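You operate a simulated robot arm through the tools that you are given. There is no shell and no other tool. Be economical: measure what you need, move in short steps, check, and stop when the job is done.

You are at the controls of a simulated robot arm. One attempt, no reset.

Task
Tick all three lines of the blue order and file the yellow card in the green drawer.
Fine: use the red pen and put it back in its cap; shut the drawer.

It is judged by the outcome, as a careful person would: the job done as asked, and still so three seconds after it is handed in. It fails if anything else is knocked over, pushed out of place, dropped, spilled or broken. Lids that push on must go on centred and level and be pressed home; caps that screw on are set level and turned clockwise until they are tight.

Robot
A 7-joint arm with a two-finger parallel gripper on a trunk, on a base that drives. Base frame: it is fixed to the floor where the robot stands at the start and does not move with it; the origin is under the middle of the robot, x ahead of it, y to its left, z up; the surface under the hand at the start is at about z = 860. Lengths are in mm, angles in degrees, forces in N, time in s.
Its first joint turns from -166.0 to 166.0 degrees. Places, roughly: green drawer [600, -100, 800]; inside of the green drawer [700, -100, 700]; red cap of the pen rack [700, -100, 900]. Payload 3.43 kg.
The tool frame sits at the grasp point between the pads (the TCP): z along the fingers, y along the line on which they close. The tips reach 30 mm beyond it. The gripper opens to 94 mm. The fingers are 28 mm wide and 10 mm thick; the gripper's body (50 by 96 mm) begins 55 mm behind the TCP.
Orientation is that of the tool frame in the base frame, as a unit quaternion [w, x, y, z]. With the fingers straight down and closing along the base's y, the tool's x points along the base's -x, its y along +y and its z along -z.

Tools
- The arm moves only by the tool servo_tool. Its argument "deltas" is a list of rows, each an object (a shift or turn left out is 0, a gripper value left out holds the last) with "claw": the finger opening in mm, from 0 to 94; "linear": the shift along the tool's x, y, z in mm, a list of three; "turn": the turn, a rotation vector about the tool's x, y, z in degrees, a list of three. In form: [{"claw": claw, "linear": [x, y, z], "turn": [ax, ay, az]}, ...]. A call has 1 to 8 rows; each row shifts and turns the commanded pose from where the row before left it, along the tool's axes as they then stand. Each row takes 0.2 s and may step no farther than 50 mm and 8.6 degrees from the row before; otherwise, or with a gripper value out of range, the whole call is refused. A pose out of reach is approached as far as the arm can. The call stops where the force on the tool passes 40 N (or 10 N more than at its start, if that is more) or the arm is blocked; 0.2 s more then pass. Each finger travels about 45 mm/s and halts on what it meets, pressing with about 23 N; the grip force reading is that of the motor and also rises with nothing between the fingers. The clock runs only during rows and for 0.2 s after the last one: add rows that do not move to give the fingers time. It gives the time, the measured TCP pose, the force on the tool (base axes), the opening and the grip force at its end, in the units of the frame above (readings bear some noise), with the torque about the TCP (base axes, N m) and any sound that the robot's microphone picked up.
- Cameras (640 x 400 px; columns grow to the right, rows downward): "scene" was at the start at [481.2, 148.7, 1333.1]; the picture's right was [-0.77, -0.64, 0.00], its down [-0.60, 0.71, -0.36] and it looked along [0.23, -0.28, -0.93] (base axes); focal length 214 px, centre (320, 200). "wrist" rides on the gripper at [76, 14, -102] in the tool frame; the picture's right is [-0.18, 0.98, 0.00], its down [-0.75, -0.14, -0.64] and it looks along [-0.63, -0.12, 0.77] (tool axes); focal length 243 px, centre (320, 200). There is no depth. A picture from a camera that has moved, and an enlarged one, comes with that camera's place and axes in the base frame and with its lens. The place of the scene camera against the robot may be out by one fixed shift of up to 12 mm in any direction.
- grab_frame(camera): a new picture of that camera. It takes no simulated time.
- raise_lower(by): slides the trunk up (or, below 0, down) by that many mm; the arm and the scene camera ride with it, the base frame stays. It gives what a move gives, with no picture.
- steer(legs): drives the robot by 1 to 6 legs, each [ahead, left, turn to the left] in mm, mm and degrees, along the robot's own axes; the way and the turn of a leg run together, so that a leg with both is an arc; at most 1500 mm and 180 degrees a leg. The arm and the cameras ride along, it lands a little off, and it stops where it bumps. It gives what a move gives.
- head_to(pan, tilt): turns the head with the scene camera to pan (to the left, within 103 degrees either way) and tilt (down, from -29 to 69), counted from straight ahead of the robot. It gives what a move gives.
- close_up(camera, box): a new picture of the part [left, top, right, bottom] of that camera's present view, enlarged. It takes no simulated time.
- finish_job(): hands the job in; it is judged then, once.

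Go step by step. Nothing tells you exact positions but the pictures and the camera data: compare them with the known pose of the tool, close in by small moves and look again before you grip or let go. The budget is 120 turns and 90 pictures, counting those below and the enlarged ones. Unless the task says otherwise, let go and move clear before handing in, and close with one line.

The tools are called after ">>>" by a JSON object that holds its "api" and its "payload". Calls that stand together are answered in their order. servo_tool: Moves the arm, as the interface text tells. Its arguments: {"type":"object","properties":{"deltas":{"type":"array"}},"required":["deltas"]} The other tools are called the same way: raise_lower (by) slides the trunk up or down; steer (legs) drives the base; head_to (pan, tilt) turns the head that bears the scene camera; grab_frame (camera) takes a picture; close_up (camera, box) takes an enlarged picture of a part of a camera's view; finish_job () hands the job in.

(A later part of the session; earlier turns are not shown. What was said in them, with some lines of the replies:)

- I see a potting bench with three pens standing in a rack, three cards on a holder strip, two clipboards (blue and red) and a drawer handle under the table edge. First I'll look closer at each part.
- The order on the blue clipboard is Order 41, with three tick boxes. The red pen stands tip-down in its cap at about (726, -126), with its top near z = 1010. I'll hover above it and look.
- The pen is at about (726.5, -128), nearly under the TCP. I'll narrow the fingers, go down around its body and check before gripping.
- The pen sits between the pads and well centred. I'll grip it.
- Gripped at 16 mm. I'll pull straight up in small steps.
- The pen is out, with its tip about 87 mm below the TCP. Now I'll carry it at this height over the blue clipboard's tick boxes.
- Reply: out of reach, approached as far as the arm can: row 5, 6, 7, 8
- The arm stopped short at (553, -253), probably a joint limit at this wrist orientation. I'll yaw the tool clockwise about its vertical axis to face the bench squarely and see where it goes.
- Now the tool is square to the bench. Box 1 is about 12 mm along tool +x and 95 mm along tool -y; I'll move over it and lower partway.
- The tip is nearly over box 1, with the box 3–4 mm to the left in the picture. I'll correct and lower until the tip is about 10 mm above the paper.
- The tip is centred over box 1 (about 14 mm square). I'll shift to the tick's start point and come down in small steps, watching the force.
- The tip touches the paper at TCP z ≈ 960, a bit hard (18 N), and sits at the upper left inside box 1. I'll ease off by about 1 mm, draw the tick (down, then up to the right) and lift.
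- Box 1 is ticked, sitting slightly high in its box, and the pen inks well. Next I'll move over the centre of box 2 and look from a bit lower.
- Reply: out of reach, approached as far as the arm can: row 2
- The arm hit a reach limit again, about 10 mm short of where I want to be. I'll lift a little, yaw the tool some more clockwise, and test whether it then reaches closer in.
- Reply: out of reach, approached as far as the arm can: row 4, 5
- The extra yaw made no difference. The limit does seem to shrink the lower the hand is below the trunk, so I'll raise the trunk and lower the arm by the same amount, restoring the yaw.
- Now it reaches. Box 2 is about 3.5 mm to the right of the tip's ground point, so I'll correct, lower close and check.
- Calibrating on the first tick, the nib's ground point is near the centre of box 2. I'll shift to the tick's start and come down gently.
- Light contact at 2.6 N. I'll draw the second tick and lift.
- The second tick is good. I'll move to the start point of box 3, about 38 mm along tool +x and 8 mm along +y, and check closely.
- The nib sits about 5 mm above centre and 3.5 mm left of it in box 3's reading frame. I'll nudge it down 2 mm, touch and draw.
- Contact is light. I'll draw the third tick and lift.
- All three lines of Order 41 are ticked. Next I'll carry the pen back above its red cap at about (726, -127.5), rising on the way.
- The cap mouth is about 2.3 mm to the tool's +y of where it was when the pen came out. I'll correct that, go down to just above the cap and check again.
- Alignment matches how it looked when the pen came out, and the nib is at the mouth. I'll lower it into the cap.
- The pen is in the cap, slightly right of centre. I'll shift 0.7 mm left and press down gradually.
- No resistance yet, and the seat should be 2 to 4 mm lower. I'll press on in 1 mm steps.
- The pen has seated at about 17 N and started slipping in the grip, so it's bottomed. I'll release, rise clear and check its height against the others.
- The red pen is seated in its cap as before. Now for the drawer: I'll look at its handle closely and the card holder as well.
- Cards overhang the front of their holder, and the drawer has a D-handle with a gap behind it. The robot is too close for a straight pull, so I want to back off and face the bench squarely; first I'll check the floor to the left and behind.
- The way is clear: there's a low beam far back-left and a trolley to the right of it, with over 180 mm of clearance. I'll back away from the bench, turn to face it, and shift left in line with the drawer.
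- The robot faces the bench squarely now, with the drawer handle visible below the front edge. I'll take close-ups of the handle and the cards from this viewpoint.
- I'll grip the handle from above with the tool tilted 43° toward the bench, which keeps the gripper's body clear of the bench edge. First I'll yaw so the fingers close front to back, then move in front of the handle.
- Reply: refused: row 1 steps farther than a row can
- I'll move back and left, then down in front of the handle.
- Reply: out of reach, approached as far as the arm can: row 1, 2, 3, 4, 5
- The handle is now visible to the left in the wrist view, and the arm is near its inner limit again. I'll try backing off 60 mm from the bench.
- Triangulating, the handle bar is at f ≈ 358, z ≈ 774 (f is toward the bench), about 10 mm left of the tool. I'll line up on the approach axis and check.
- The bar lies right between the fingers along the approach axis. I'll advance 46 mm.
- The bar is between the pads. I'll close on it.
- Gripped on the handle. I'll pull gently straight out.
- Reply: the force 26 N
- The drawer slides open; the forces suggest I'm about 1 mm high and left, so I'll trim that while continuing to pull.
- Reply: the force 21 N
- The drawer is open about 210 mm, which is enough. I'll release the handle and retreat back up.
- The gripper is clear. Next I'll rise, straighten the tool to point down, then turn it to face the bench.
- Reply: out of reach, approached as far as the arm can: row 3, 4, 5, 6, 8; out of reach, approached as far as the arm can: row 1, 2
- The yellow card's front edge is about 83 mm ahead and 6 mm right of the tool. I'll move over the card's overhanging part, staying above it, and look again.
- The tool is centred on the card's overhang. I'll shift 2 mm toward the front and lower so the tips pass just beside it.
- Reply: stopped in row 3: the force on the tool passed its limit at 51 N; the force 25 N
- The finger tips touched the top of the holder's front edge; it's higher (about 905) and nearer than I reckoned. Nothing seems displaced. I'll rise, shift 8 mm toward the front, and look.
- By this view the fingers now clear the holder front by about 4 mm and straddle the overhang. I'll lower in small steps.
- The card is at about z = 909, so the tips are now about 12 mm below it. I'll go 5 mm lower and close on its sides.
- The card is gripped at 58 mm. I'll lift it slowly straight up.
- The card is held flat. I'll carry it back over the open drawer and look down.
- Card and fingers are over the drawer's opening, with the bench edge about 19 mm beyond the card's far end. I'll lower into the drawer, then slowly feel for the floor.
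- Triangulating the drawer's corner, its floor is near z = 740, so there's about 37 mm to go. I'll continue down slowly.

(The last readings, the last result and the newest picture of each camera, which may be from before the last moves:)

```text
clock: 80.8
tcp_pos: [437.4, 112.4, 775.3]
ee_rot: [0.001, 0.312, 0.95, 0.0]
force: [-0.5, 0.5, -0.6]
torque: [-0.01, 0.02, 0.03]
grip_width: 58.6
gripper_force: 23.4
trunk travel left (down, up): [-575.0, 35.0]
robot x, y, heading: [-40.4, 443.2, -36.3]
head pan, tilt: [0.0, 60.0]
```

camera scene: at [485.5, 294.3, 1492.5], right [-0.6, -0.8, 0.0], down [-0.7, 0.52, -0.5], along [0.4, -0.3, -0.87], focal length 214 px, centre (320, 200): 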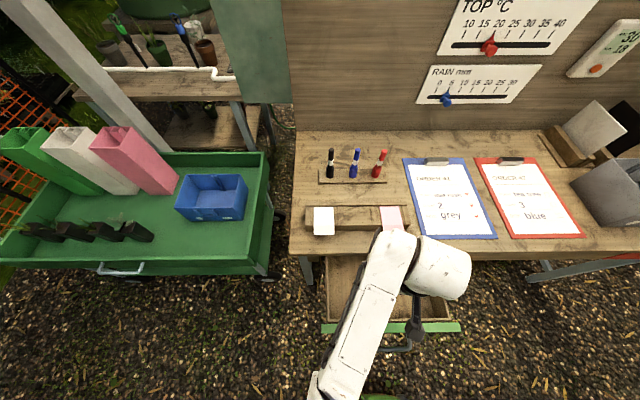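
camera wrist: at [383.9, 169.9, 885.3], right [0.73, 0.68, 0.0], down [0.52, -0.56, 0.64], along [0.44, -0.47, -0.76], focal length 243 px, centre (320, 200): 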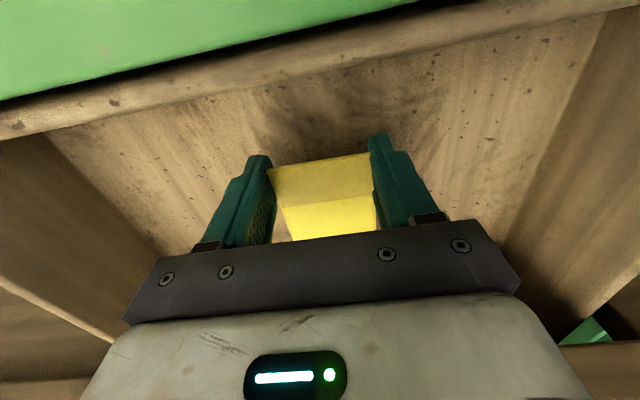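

>>> {"api": "servo_tool", "payload": {"deltas": [{"linear": [0, 0, 2]}, {"linear": [0, 0, 2]}, {"linear": [0, 0, 2]}, {}]}}

>>> {"api": "grab_frame", "payload": {"camera": "wrist"}}

```text
clock: 81.8
tcp_pos: [437.0, 113.0, 768.4]
ee_rot: [0.002, 0.312, 0.95, 0.0]
force: [0.2, 0.1, 0.2]
torque: [-0.02, -0.03, 0.0]
grip_width: 58.2
gripper_force: 22.4
trunk travel left (down, up): [-575.0, 35.0]
robot x, y, heading: [-43.4, 444.1, -36.4]
head pan, tilt: [0.0, 60.0]
```

```text
15 pictures are left
camera wrist: at [384.0, 169.8, 870.8], right [0.73, 0.68, 0.0], down [0.52, -0.56, 0.64], along [0.44, -0.47, -0.76], focal length 243 px, centre (320, 200)
```

wrist: 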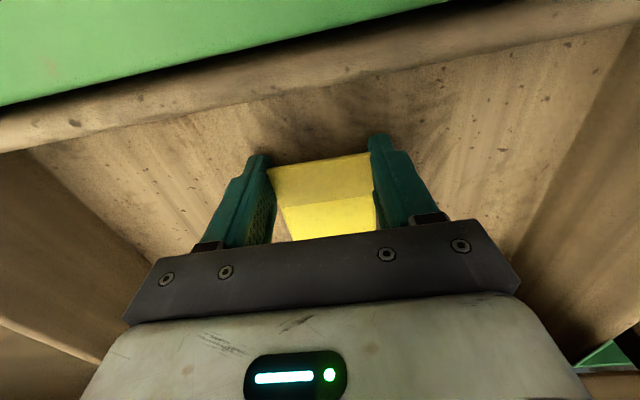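

The fingers' shadows are closing on the floor, so contact is near.

>>> {"api": "servo_tool", "payload": {"deltas": [{"linear": [0, 0, 2]}, {"linear": [0, 0, 2]}, {}]}}

```text
clock: 82.7
tcp_pos: [438.9, 110.6, 768.8]
ee_rot: [0.006, 0.311, 0.95, -0.003]
force: [0.6, 0.5, 17.9]
torque: [0.62, -0.22, -0.13]
grip_width: 58.4
gripper_force: 22.8
trunk travel left (down, up): [-575.0, 35.0]
robot x, y, heading: [-39.5, 445.2, -36.3]
head pan, tilt: [0.0, 60.0]
stopped in row 3: the force on the tool passed its limit at 42 N (the readings are from after the stop); the commanded pose is now the measured one
```

The left fingertip touched the drawer floor. I'll rise 2 mm and open slowly so the card settles from about 15 mm, then check.

>>> {"api": "servo_tool", "payload": {"deltas": [{"linear": [0, 0, -2]}, {"claw": 64}, {"claw": 72}, {"claw": 82}, {}, {}]}}

>>> {"api": "grab_frame", "payload": {"camera": "wrist"}}

```text
clock: 84.1
tcp_pos: [439.7, 111.7, 769.7]
ee_rot: [0.004, 0.312, 0.95, -0.002]
force: [-0.2, 0.1, -0.6]
torque: [0.0, 0.04, 0.01]
grip_width: 81.9
gripper_force: 0.0
trunk travel left (down, up): [-575.0, 35.0]
robot x, y, heading: [-42.5, 445.2, -36.7]
head pan, tilt: [0.0, 60.0]
```

```text
14 pictures are left
camera wrist: at [385.3, 168.8, 870.1], right [0.73, 0.68, 0.0], down [0.52, -0.56, 0.65], along [0.44, -0.47, -0.76], focal length 243 px, centre (320, 200)
```

wrist: 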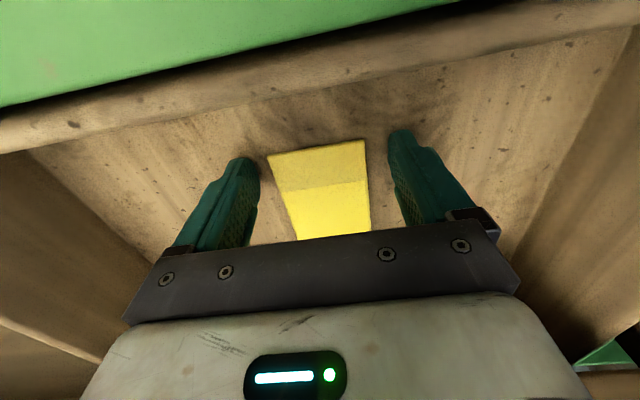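

The yellow card lies flat on the drawer floor. I'll rise straight out, then back the base up 100 mm for comfortable reach when pushing the drawer shut.

>>> {"api": "servo_tool", "payload": {"deltas": [{"linear": [0, 0, -15]}, {"linear": [0, 0, -40]}, {"linear": [0, 0, -45]}, {"linear": [0, 0, -45]}, {"linear": [0, 0, -45]}, {"linear": [0, 0, -20], "claw": 0}, {}]}}

>>> {"api": "steer", "payload": {"legs": [[-100, 0, 0]]}}

>>> {"api": "grab_frame", "payload": {"camera": "scene"}}

```text
clock: 85.7
tcp_pos: [437.2, 112.5, 978.9]
ee_rot: [0.004, 0.31, 0.951, -0.002]
force: [0.5, 0.2, 1.0]
torque: [-0.01, 0.02, -0.02]
grip_width: 29.3
gripper_force: 0.1
trunk travel left (down, up): [-575.0, 35.0]
robot x, y, heading: [-39.0, 448.2, -36.5]
head pan, tilt: [0.0, 60.0]
```

```text
clock: 86.9
tcp_pos: [355.9, 171.9, 980.1]
ee_rot: [0.004, 0.311, 0.95, -0.002]
force: [-0.7, 0.4, 0.0]
torque: [0.01, 0.02, 0.03]
grip_width: 0.0
gripper_force: 23.0
trunk travel left (down, up): [-575.0, 35.0]
robot x, y, heading: [-124.1, 501.8, -36.5]
head pan, tilt: [0.0, 60.0]
```

```text
13 pictures are left
camera scene: at [405.3, 353.8, 1492.4], right [-0.6, -0.8, 0.0], down [-0.7, 0.52, -0.5], along [0.4, -0.3, -0.87], focal length 214 px, centre (320, 200)
```

scene: 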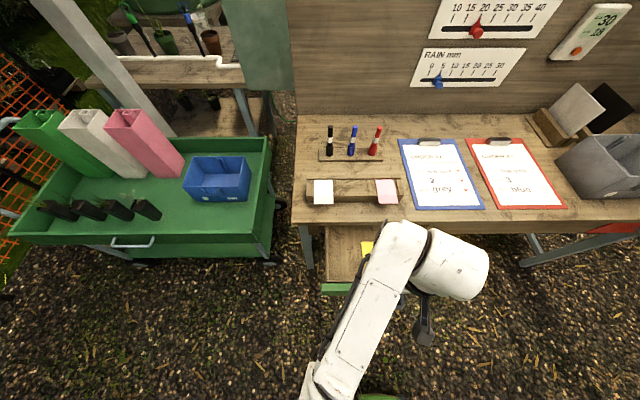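

Now I'll move back in front of the handle and lower the closed fingers to handle height.

>>> {"api": "servo_tool", "payload": {"deltas": [{"linear": [40, 0, 0]}, {"linear": [42, 0, 0]}, {"linear": [0, 0, 45]}, {"linear": [0, 0, 45]}, {"linear": [0, 0, 45]}, {"linear": [0, 0, 43]}, {}]}}

>>> {"api": "grab_frame", "payload": {"camera": "wrist"}}

>>> {"api": "close_up", "payload": {"camera": "scene", "box": [290, 200, 480, 350]}}

```text
clock: 88.5
tcp_pos: [291.5, 217.9, 799.4]
ee_rot: [0.004, 0.312, 0.95, -0.003]
force: [-0.2, -0.4, 0.3]
torque: [-0.01, -0.01, -0.01]
grip_width: 0.3
gripper_force: 23.2
trunk travel left (down, up): [-575.0, 35.0]
robot x, y, heading: [-124.2, 502.5, -36.6]
head pan, tilt: [0.0, 60.0]
```

```text
12 pictures are left
camera wrist: at [238.8, 276.2, 900.3], right [0.73, 0.68, 0.0], down [0.52, -0.56, 0.65], along [0.44, -0.47, -0.76], focal length 243 px, centre (320, 200)
```

wrist: 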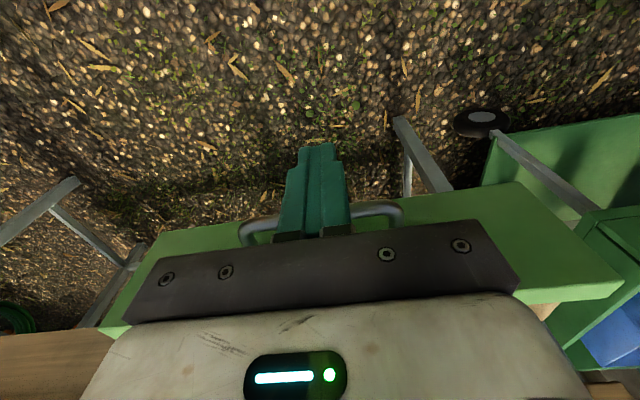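

```text
2.67 times, centred on (385, 275) of scene
camera zoom: at [405.1, 353.9, 1492.5], right [-0.6, -0.8, 0.0], down [-0.7, 0.52, -0.5], along [0.4, -0.3, -0.87], focal length 572 px, centre (147, 0)
```

zoom: 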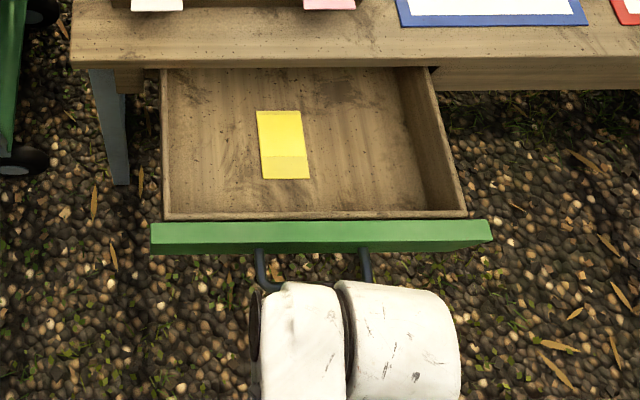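

The fingers are centred on the handle and the card lies well inside. I'll lower 6 mm more and push the drawer in.

>>> {"api": "servo_tool", "payload": {"deltas": [{"linear": [0, 0, 6]}, {"linear": [-10, 0, 0]}, {"linear": [-10, 0, 0]}, {"linear": [-15, 0, 0]}, {"linear": [-15, 0, 0]}, {"linear": [-15, 0, 0]}, {}]}}

```text
clock: 90.1
tcp_pos: [344.2, 182.4, 794.3]
ee_rot: [0.004, 0.311, 0.95, -0.002]
force: [-0.7, 0.4, -0.2]
torque: [-0.01, 0.01, 0.02]
grip_width: 0.1
gripper_force: 23.3
trunk travel left (down, up): [-575.0, 35.0]
robot x, y, heading: [-122.7, 500.9, -36.6]
head pan, tilt: [0.0, 60.0]
```

>>> {"api": "close_up", "payload": {"camera": "scene", "box": [290, 200, 480, 350]}}

>>> {"api": "grab_frame", "payload": {"camera": "wrist"}}

```text
2.67 times, centred on (385, 275) of scene
camera zoom: at [405.2, 353.8, 1492.5], right [-0.6, -0.8, 0.0], down [-0.7, 0.52, -0.5], along [0.4, -0.3, -0.87], focal length 572 px, centre (147, 0)
```

zoom: 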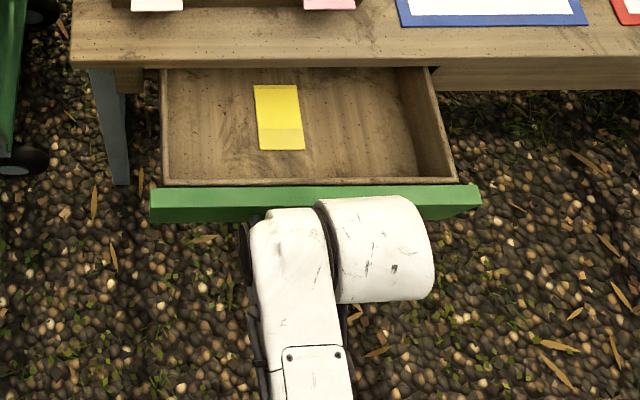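

```text
9 pictures are left
camera wrist: at [291.1, 238.8, 895.6], right [0.73, 0.68, 0.0], down [0.52, -0.56, 0.65], along [0.44, -0.47, -0.76], focal length 243 px, centre (320, 200)
```

wrist: 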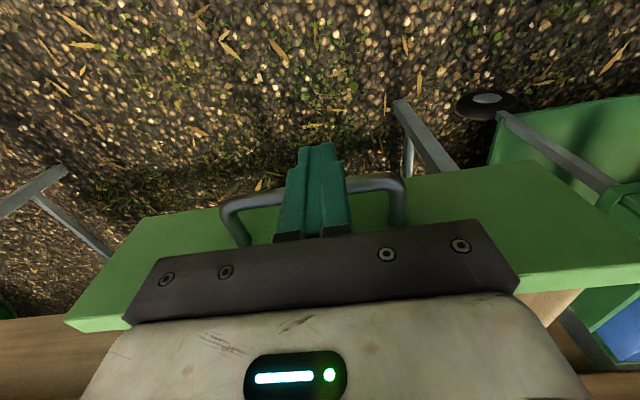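

The drawer is sliding in with the card. I'll keep pushing.

>>> {"api": "servo_tool", "payload": {"deltas": [{"linear": [-18, 0, 0]}, {"linear": [-18, 0, 0]}, {"linear": [-18, 0, 0]}, {"linear": [-18, 0, 0]}, {"linear": [-18, 0, 0]}, {"linear": [-18, 0, 0]}, {"linear": [-18, 0, 0]}, {}]}}

>>> {"api": "close_up", "payload": {"camera": "scene", "box": [290, 150, 480, 300]}}

```text
clock: 91.9
tcp_pos: [444.4, 107.8, 795.5]
ee_rot: [0.005, 0.312, 0.95, -0.002]
force: [0.3, -0.1, -0.5]
torque: [-0.02, 0.01, 0.0]
grip_width: 0.0
gripper_force: 22.7
trunk travel left (down, up): [-575.0, 35.0]
robot x, y, heading: [-122.5, 501.0, -36.3]
head pan, tilt: [0.0, 60.0]
```

```text
2.67 times, centred on (385, 225) of scene
camera zoom: at [405.3, 353.8, 1492.4], right [-0.6, -0.8, 0.0], down [-0.7, 0.52, -0.5], along [0.4, -0.3, -0.87], focal length 572 px, centre (147, 133)
```

zoom: 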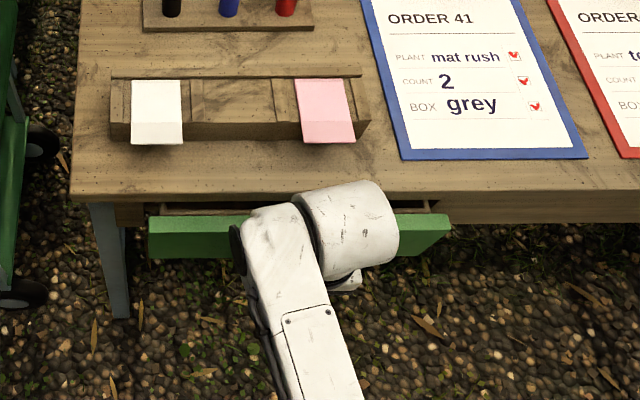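

About 45 mm remains. I'll slow down toward the stop.

>>> {"api": "servo_tool", "payload": {"deltas": [{"linear": [-10, 0, 0]}, {"linear": [-10, 0, 0]}, {"linear": [-8, 0, 0]}, {"linear": [-6, 0, 0]}, {"linear": [-4, 0, 0]}, {}]}}

>>> {"api": "servo_tool", "payload": {"deltas": [{"linear": [-3, 0, 0]}, {"linear": [-2, 0, 0]}, {"linear": [-2, 0, 0]}, {}]}}

>>> {"api": "close_up", "payload": {"camera": "scene", "box": [290, 150, 480, 300]}}

```text
clock: 93.3
tcp_pos: [475.5, 84.9, 795.7]
ee_rot: [0.004, 0.312, 0.95, -0.002]
force: [0.4, 0.0, 0.7]
torque: [0.0, 0.02, 0.01]
grip_width: 0.1
gripper_force: 22.9
trunk travel left (down, up): [-575.0, 35.0]
robot x, y, heading: [-121.1, 502.3, -36.5]
head pan, tilt: [0.0, 60.0]
```

```text
clock: 94.3
tcp_pos: [481.3, 80.2, 796.4]
ee_rot: [0.004, 0.311, 0.95, -0.003]
force: [-1.3, -0.2, 0.6]
torque: [0.0, 0.05, 0.0]
grip_width: 0.1
gripper_force: 22.9
trunk travel left (down, up): [-575.0, 35.0]
robot x, y, heading: [-120.9, 505.0, -36.4]
head pan, tilt: [0.0, 60.0]
```

```text
2.67 times, centred on (385, 225) of scene
camera zoom: at [405.2, 353.8, 1492.5], right [-0.6, -0.8, 0.0], down [-0.7, 0.52, -0.5], along [0.4, -0.3, -0.87], focal length 572 px, centre (147, 133)
```

zoom: 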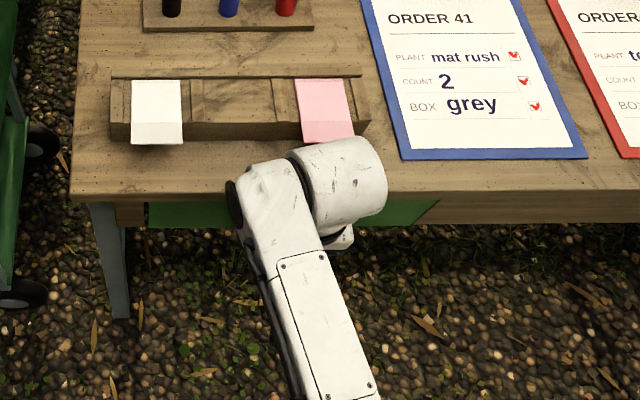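

It looks nearly shut but there's no stop force yet, so I'll press on in small steps until resistance.

>>> {"api": "servo_tool", "payload": {"deltas": [{"linear": [-2, 0, 0]}, {"linear": [-2, 0, 0]}, {"linear": [-1.5, 0, 0]}, {}]}}

```text
clock: 95.3
tcp_pos: [483.3, 79.2, 795.4]
ee_rot: [0.0, 0.311, 0.95, -0.001]
force: [-23.6, 19.5, 8.7]
torque: [0.45, 0.51, 0.06]
grip_width: 0.1
gripper_force: 23.4
trunk travel left (down, up): [-575.0, 35.0]
robot x, y, heading: [-124.2, 504.5, -36.3]
head pan, tilt: [0.0, 60.0]
```

The stop is reached at 30 N, with contact at handle height, so the drawer is home. I'll back away and rise.

>>> {"api": "servo_tool", "payload": {"deltas": [{"linear": [10, 0, 0]}, {"linear": [30, 0, 0]}, {"linear": [40, 0, 0]}, {"linear": [40, 0, 0]}, {"linear": [30, 0, -30]}, {"linear": [0, 0, -45]}, {"linear": [0, 0, -45]}, {"linear": [0, 0, -40]}]}}

>>> {"api": "grab_frame", "payload": {"camera": "scene"}}

>>> {"api": "close_up", "payload": {"camera": "scene", "box": [290, 120, 450, 260]}}

```text
clock: 97.1
tcp_pos: [336.9, 180.8, 911.3]
ee_rot: [-0.024, 0.295, 0.955, -0.008]
force: [-3.4, -5.7, -1.0]
torque: [0.41, -0.25, -0.06]
grip_width: 0.0
gripper_force: 22.8
out of reach, approached as far as the arm can: row 8
trunk travel left (down, up): [-575.0, 35.0]
robot x, y, heading: [-124.1, 503.9, -36.8]
head pan, tilt: [0.0, 60.0]
```

```text
6 pictures are left
camera scene: at [405.2, 354.5, 1492.5], right [-0.6, -0.8, 0.0], down [-0.7, 0.52, -0.5], along [0.4, -0.3, -0.87], focal length 214 px, centre (320, 200)
```

scene: 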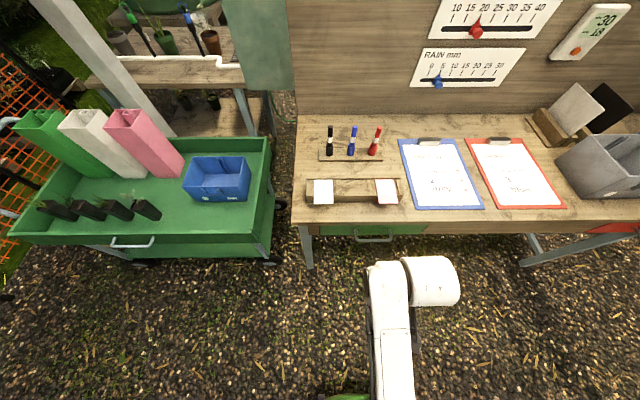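

```text
2.86 times, centred on (370, 190) of scene
camera zoom: at [405.2, 354.5, 1492.5], right [-0.6, -0.8, 0.0], down [-0.7, 0.52, -0.5], along [0.4, -0.3, -0.87], focal length 613 px, centre (177, 229)
```

zoom: 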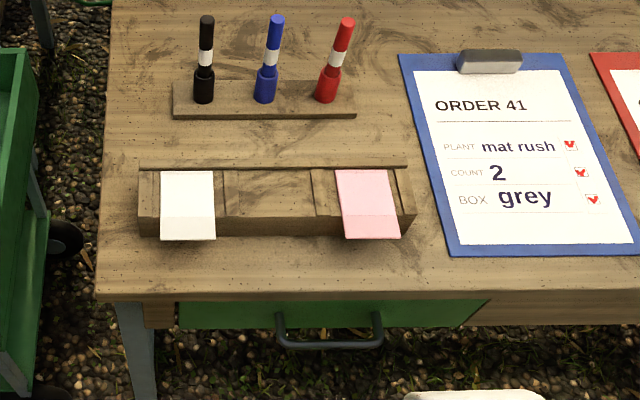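

The drawer is shut and everything else stands in place. One last close look at the pen in its cap.

>>> {"api": "close_up", "payload": {"camera": "scene", "box": [315, 115, 395, 170]}}

>>> {"api": "servo_tool", "payload": {"deltas": [{"linear": [0, 0, 10]}, {}]}}

```text
7.27 times, centred on (355, 142) of scene
camera zoom: at [405.2, 354.5, 1492.5], right [-0.6, -0.8, 0.0], down [-0.7, 0.52, -0.5], along [0.4, -0.3, -0.87], focal length 1560 px, centre (66, 618)
```

zoom: 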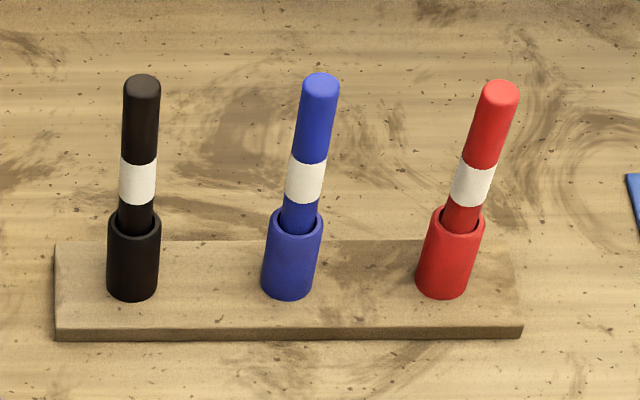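

```text
clock: 97.7
tcp_pos: [341.4, 179.5, 917.7]
ee_rot: [-0.021, 0.306, 0.952, -0.002]
force: [0.5, 0.1, 0.2]
torque: [0.0, 0.03, -0.02]
grip_width: 0.0
gripper_force: 22.9
out of reach, approached as far as the arm can: row 1
trunk travel left (down, up): [-575.0, 35.0]
robot x, y, heading: [-123.3, 505.2, -36.6]
head pan, tilt: [0.0, 60.0]
```

The red pen is seated in its cap like the other two, the three ticks are on Order 41, the yellow card is in the shut drawer and the arm is clear. I'll hand in now.

>>> {"api": "finish_job", "payload": {}}

```text
The job is handed in.
```

All three lines of the blue order (Order 41) are ticked in red, the red pen is back in its cap, and the yellow card is in the green drawer, which is shut. The first tick runs about 1 mm over the top edge of its box. While reaching for the card, the fingers bumped the card holder, but nothing moved.
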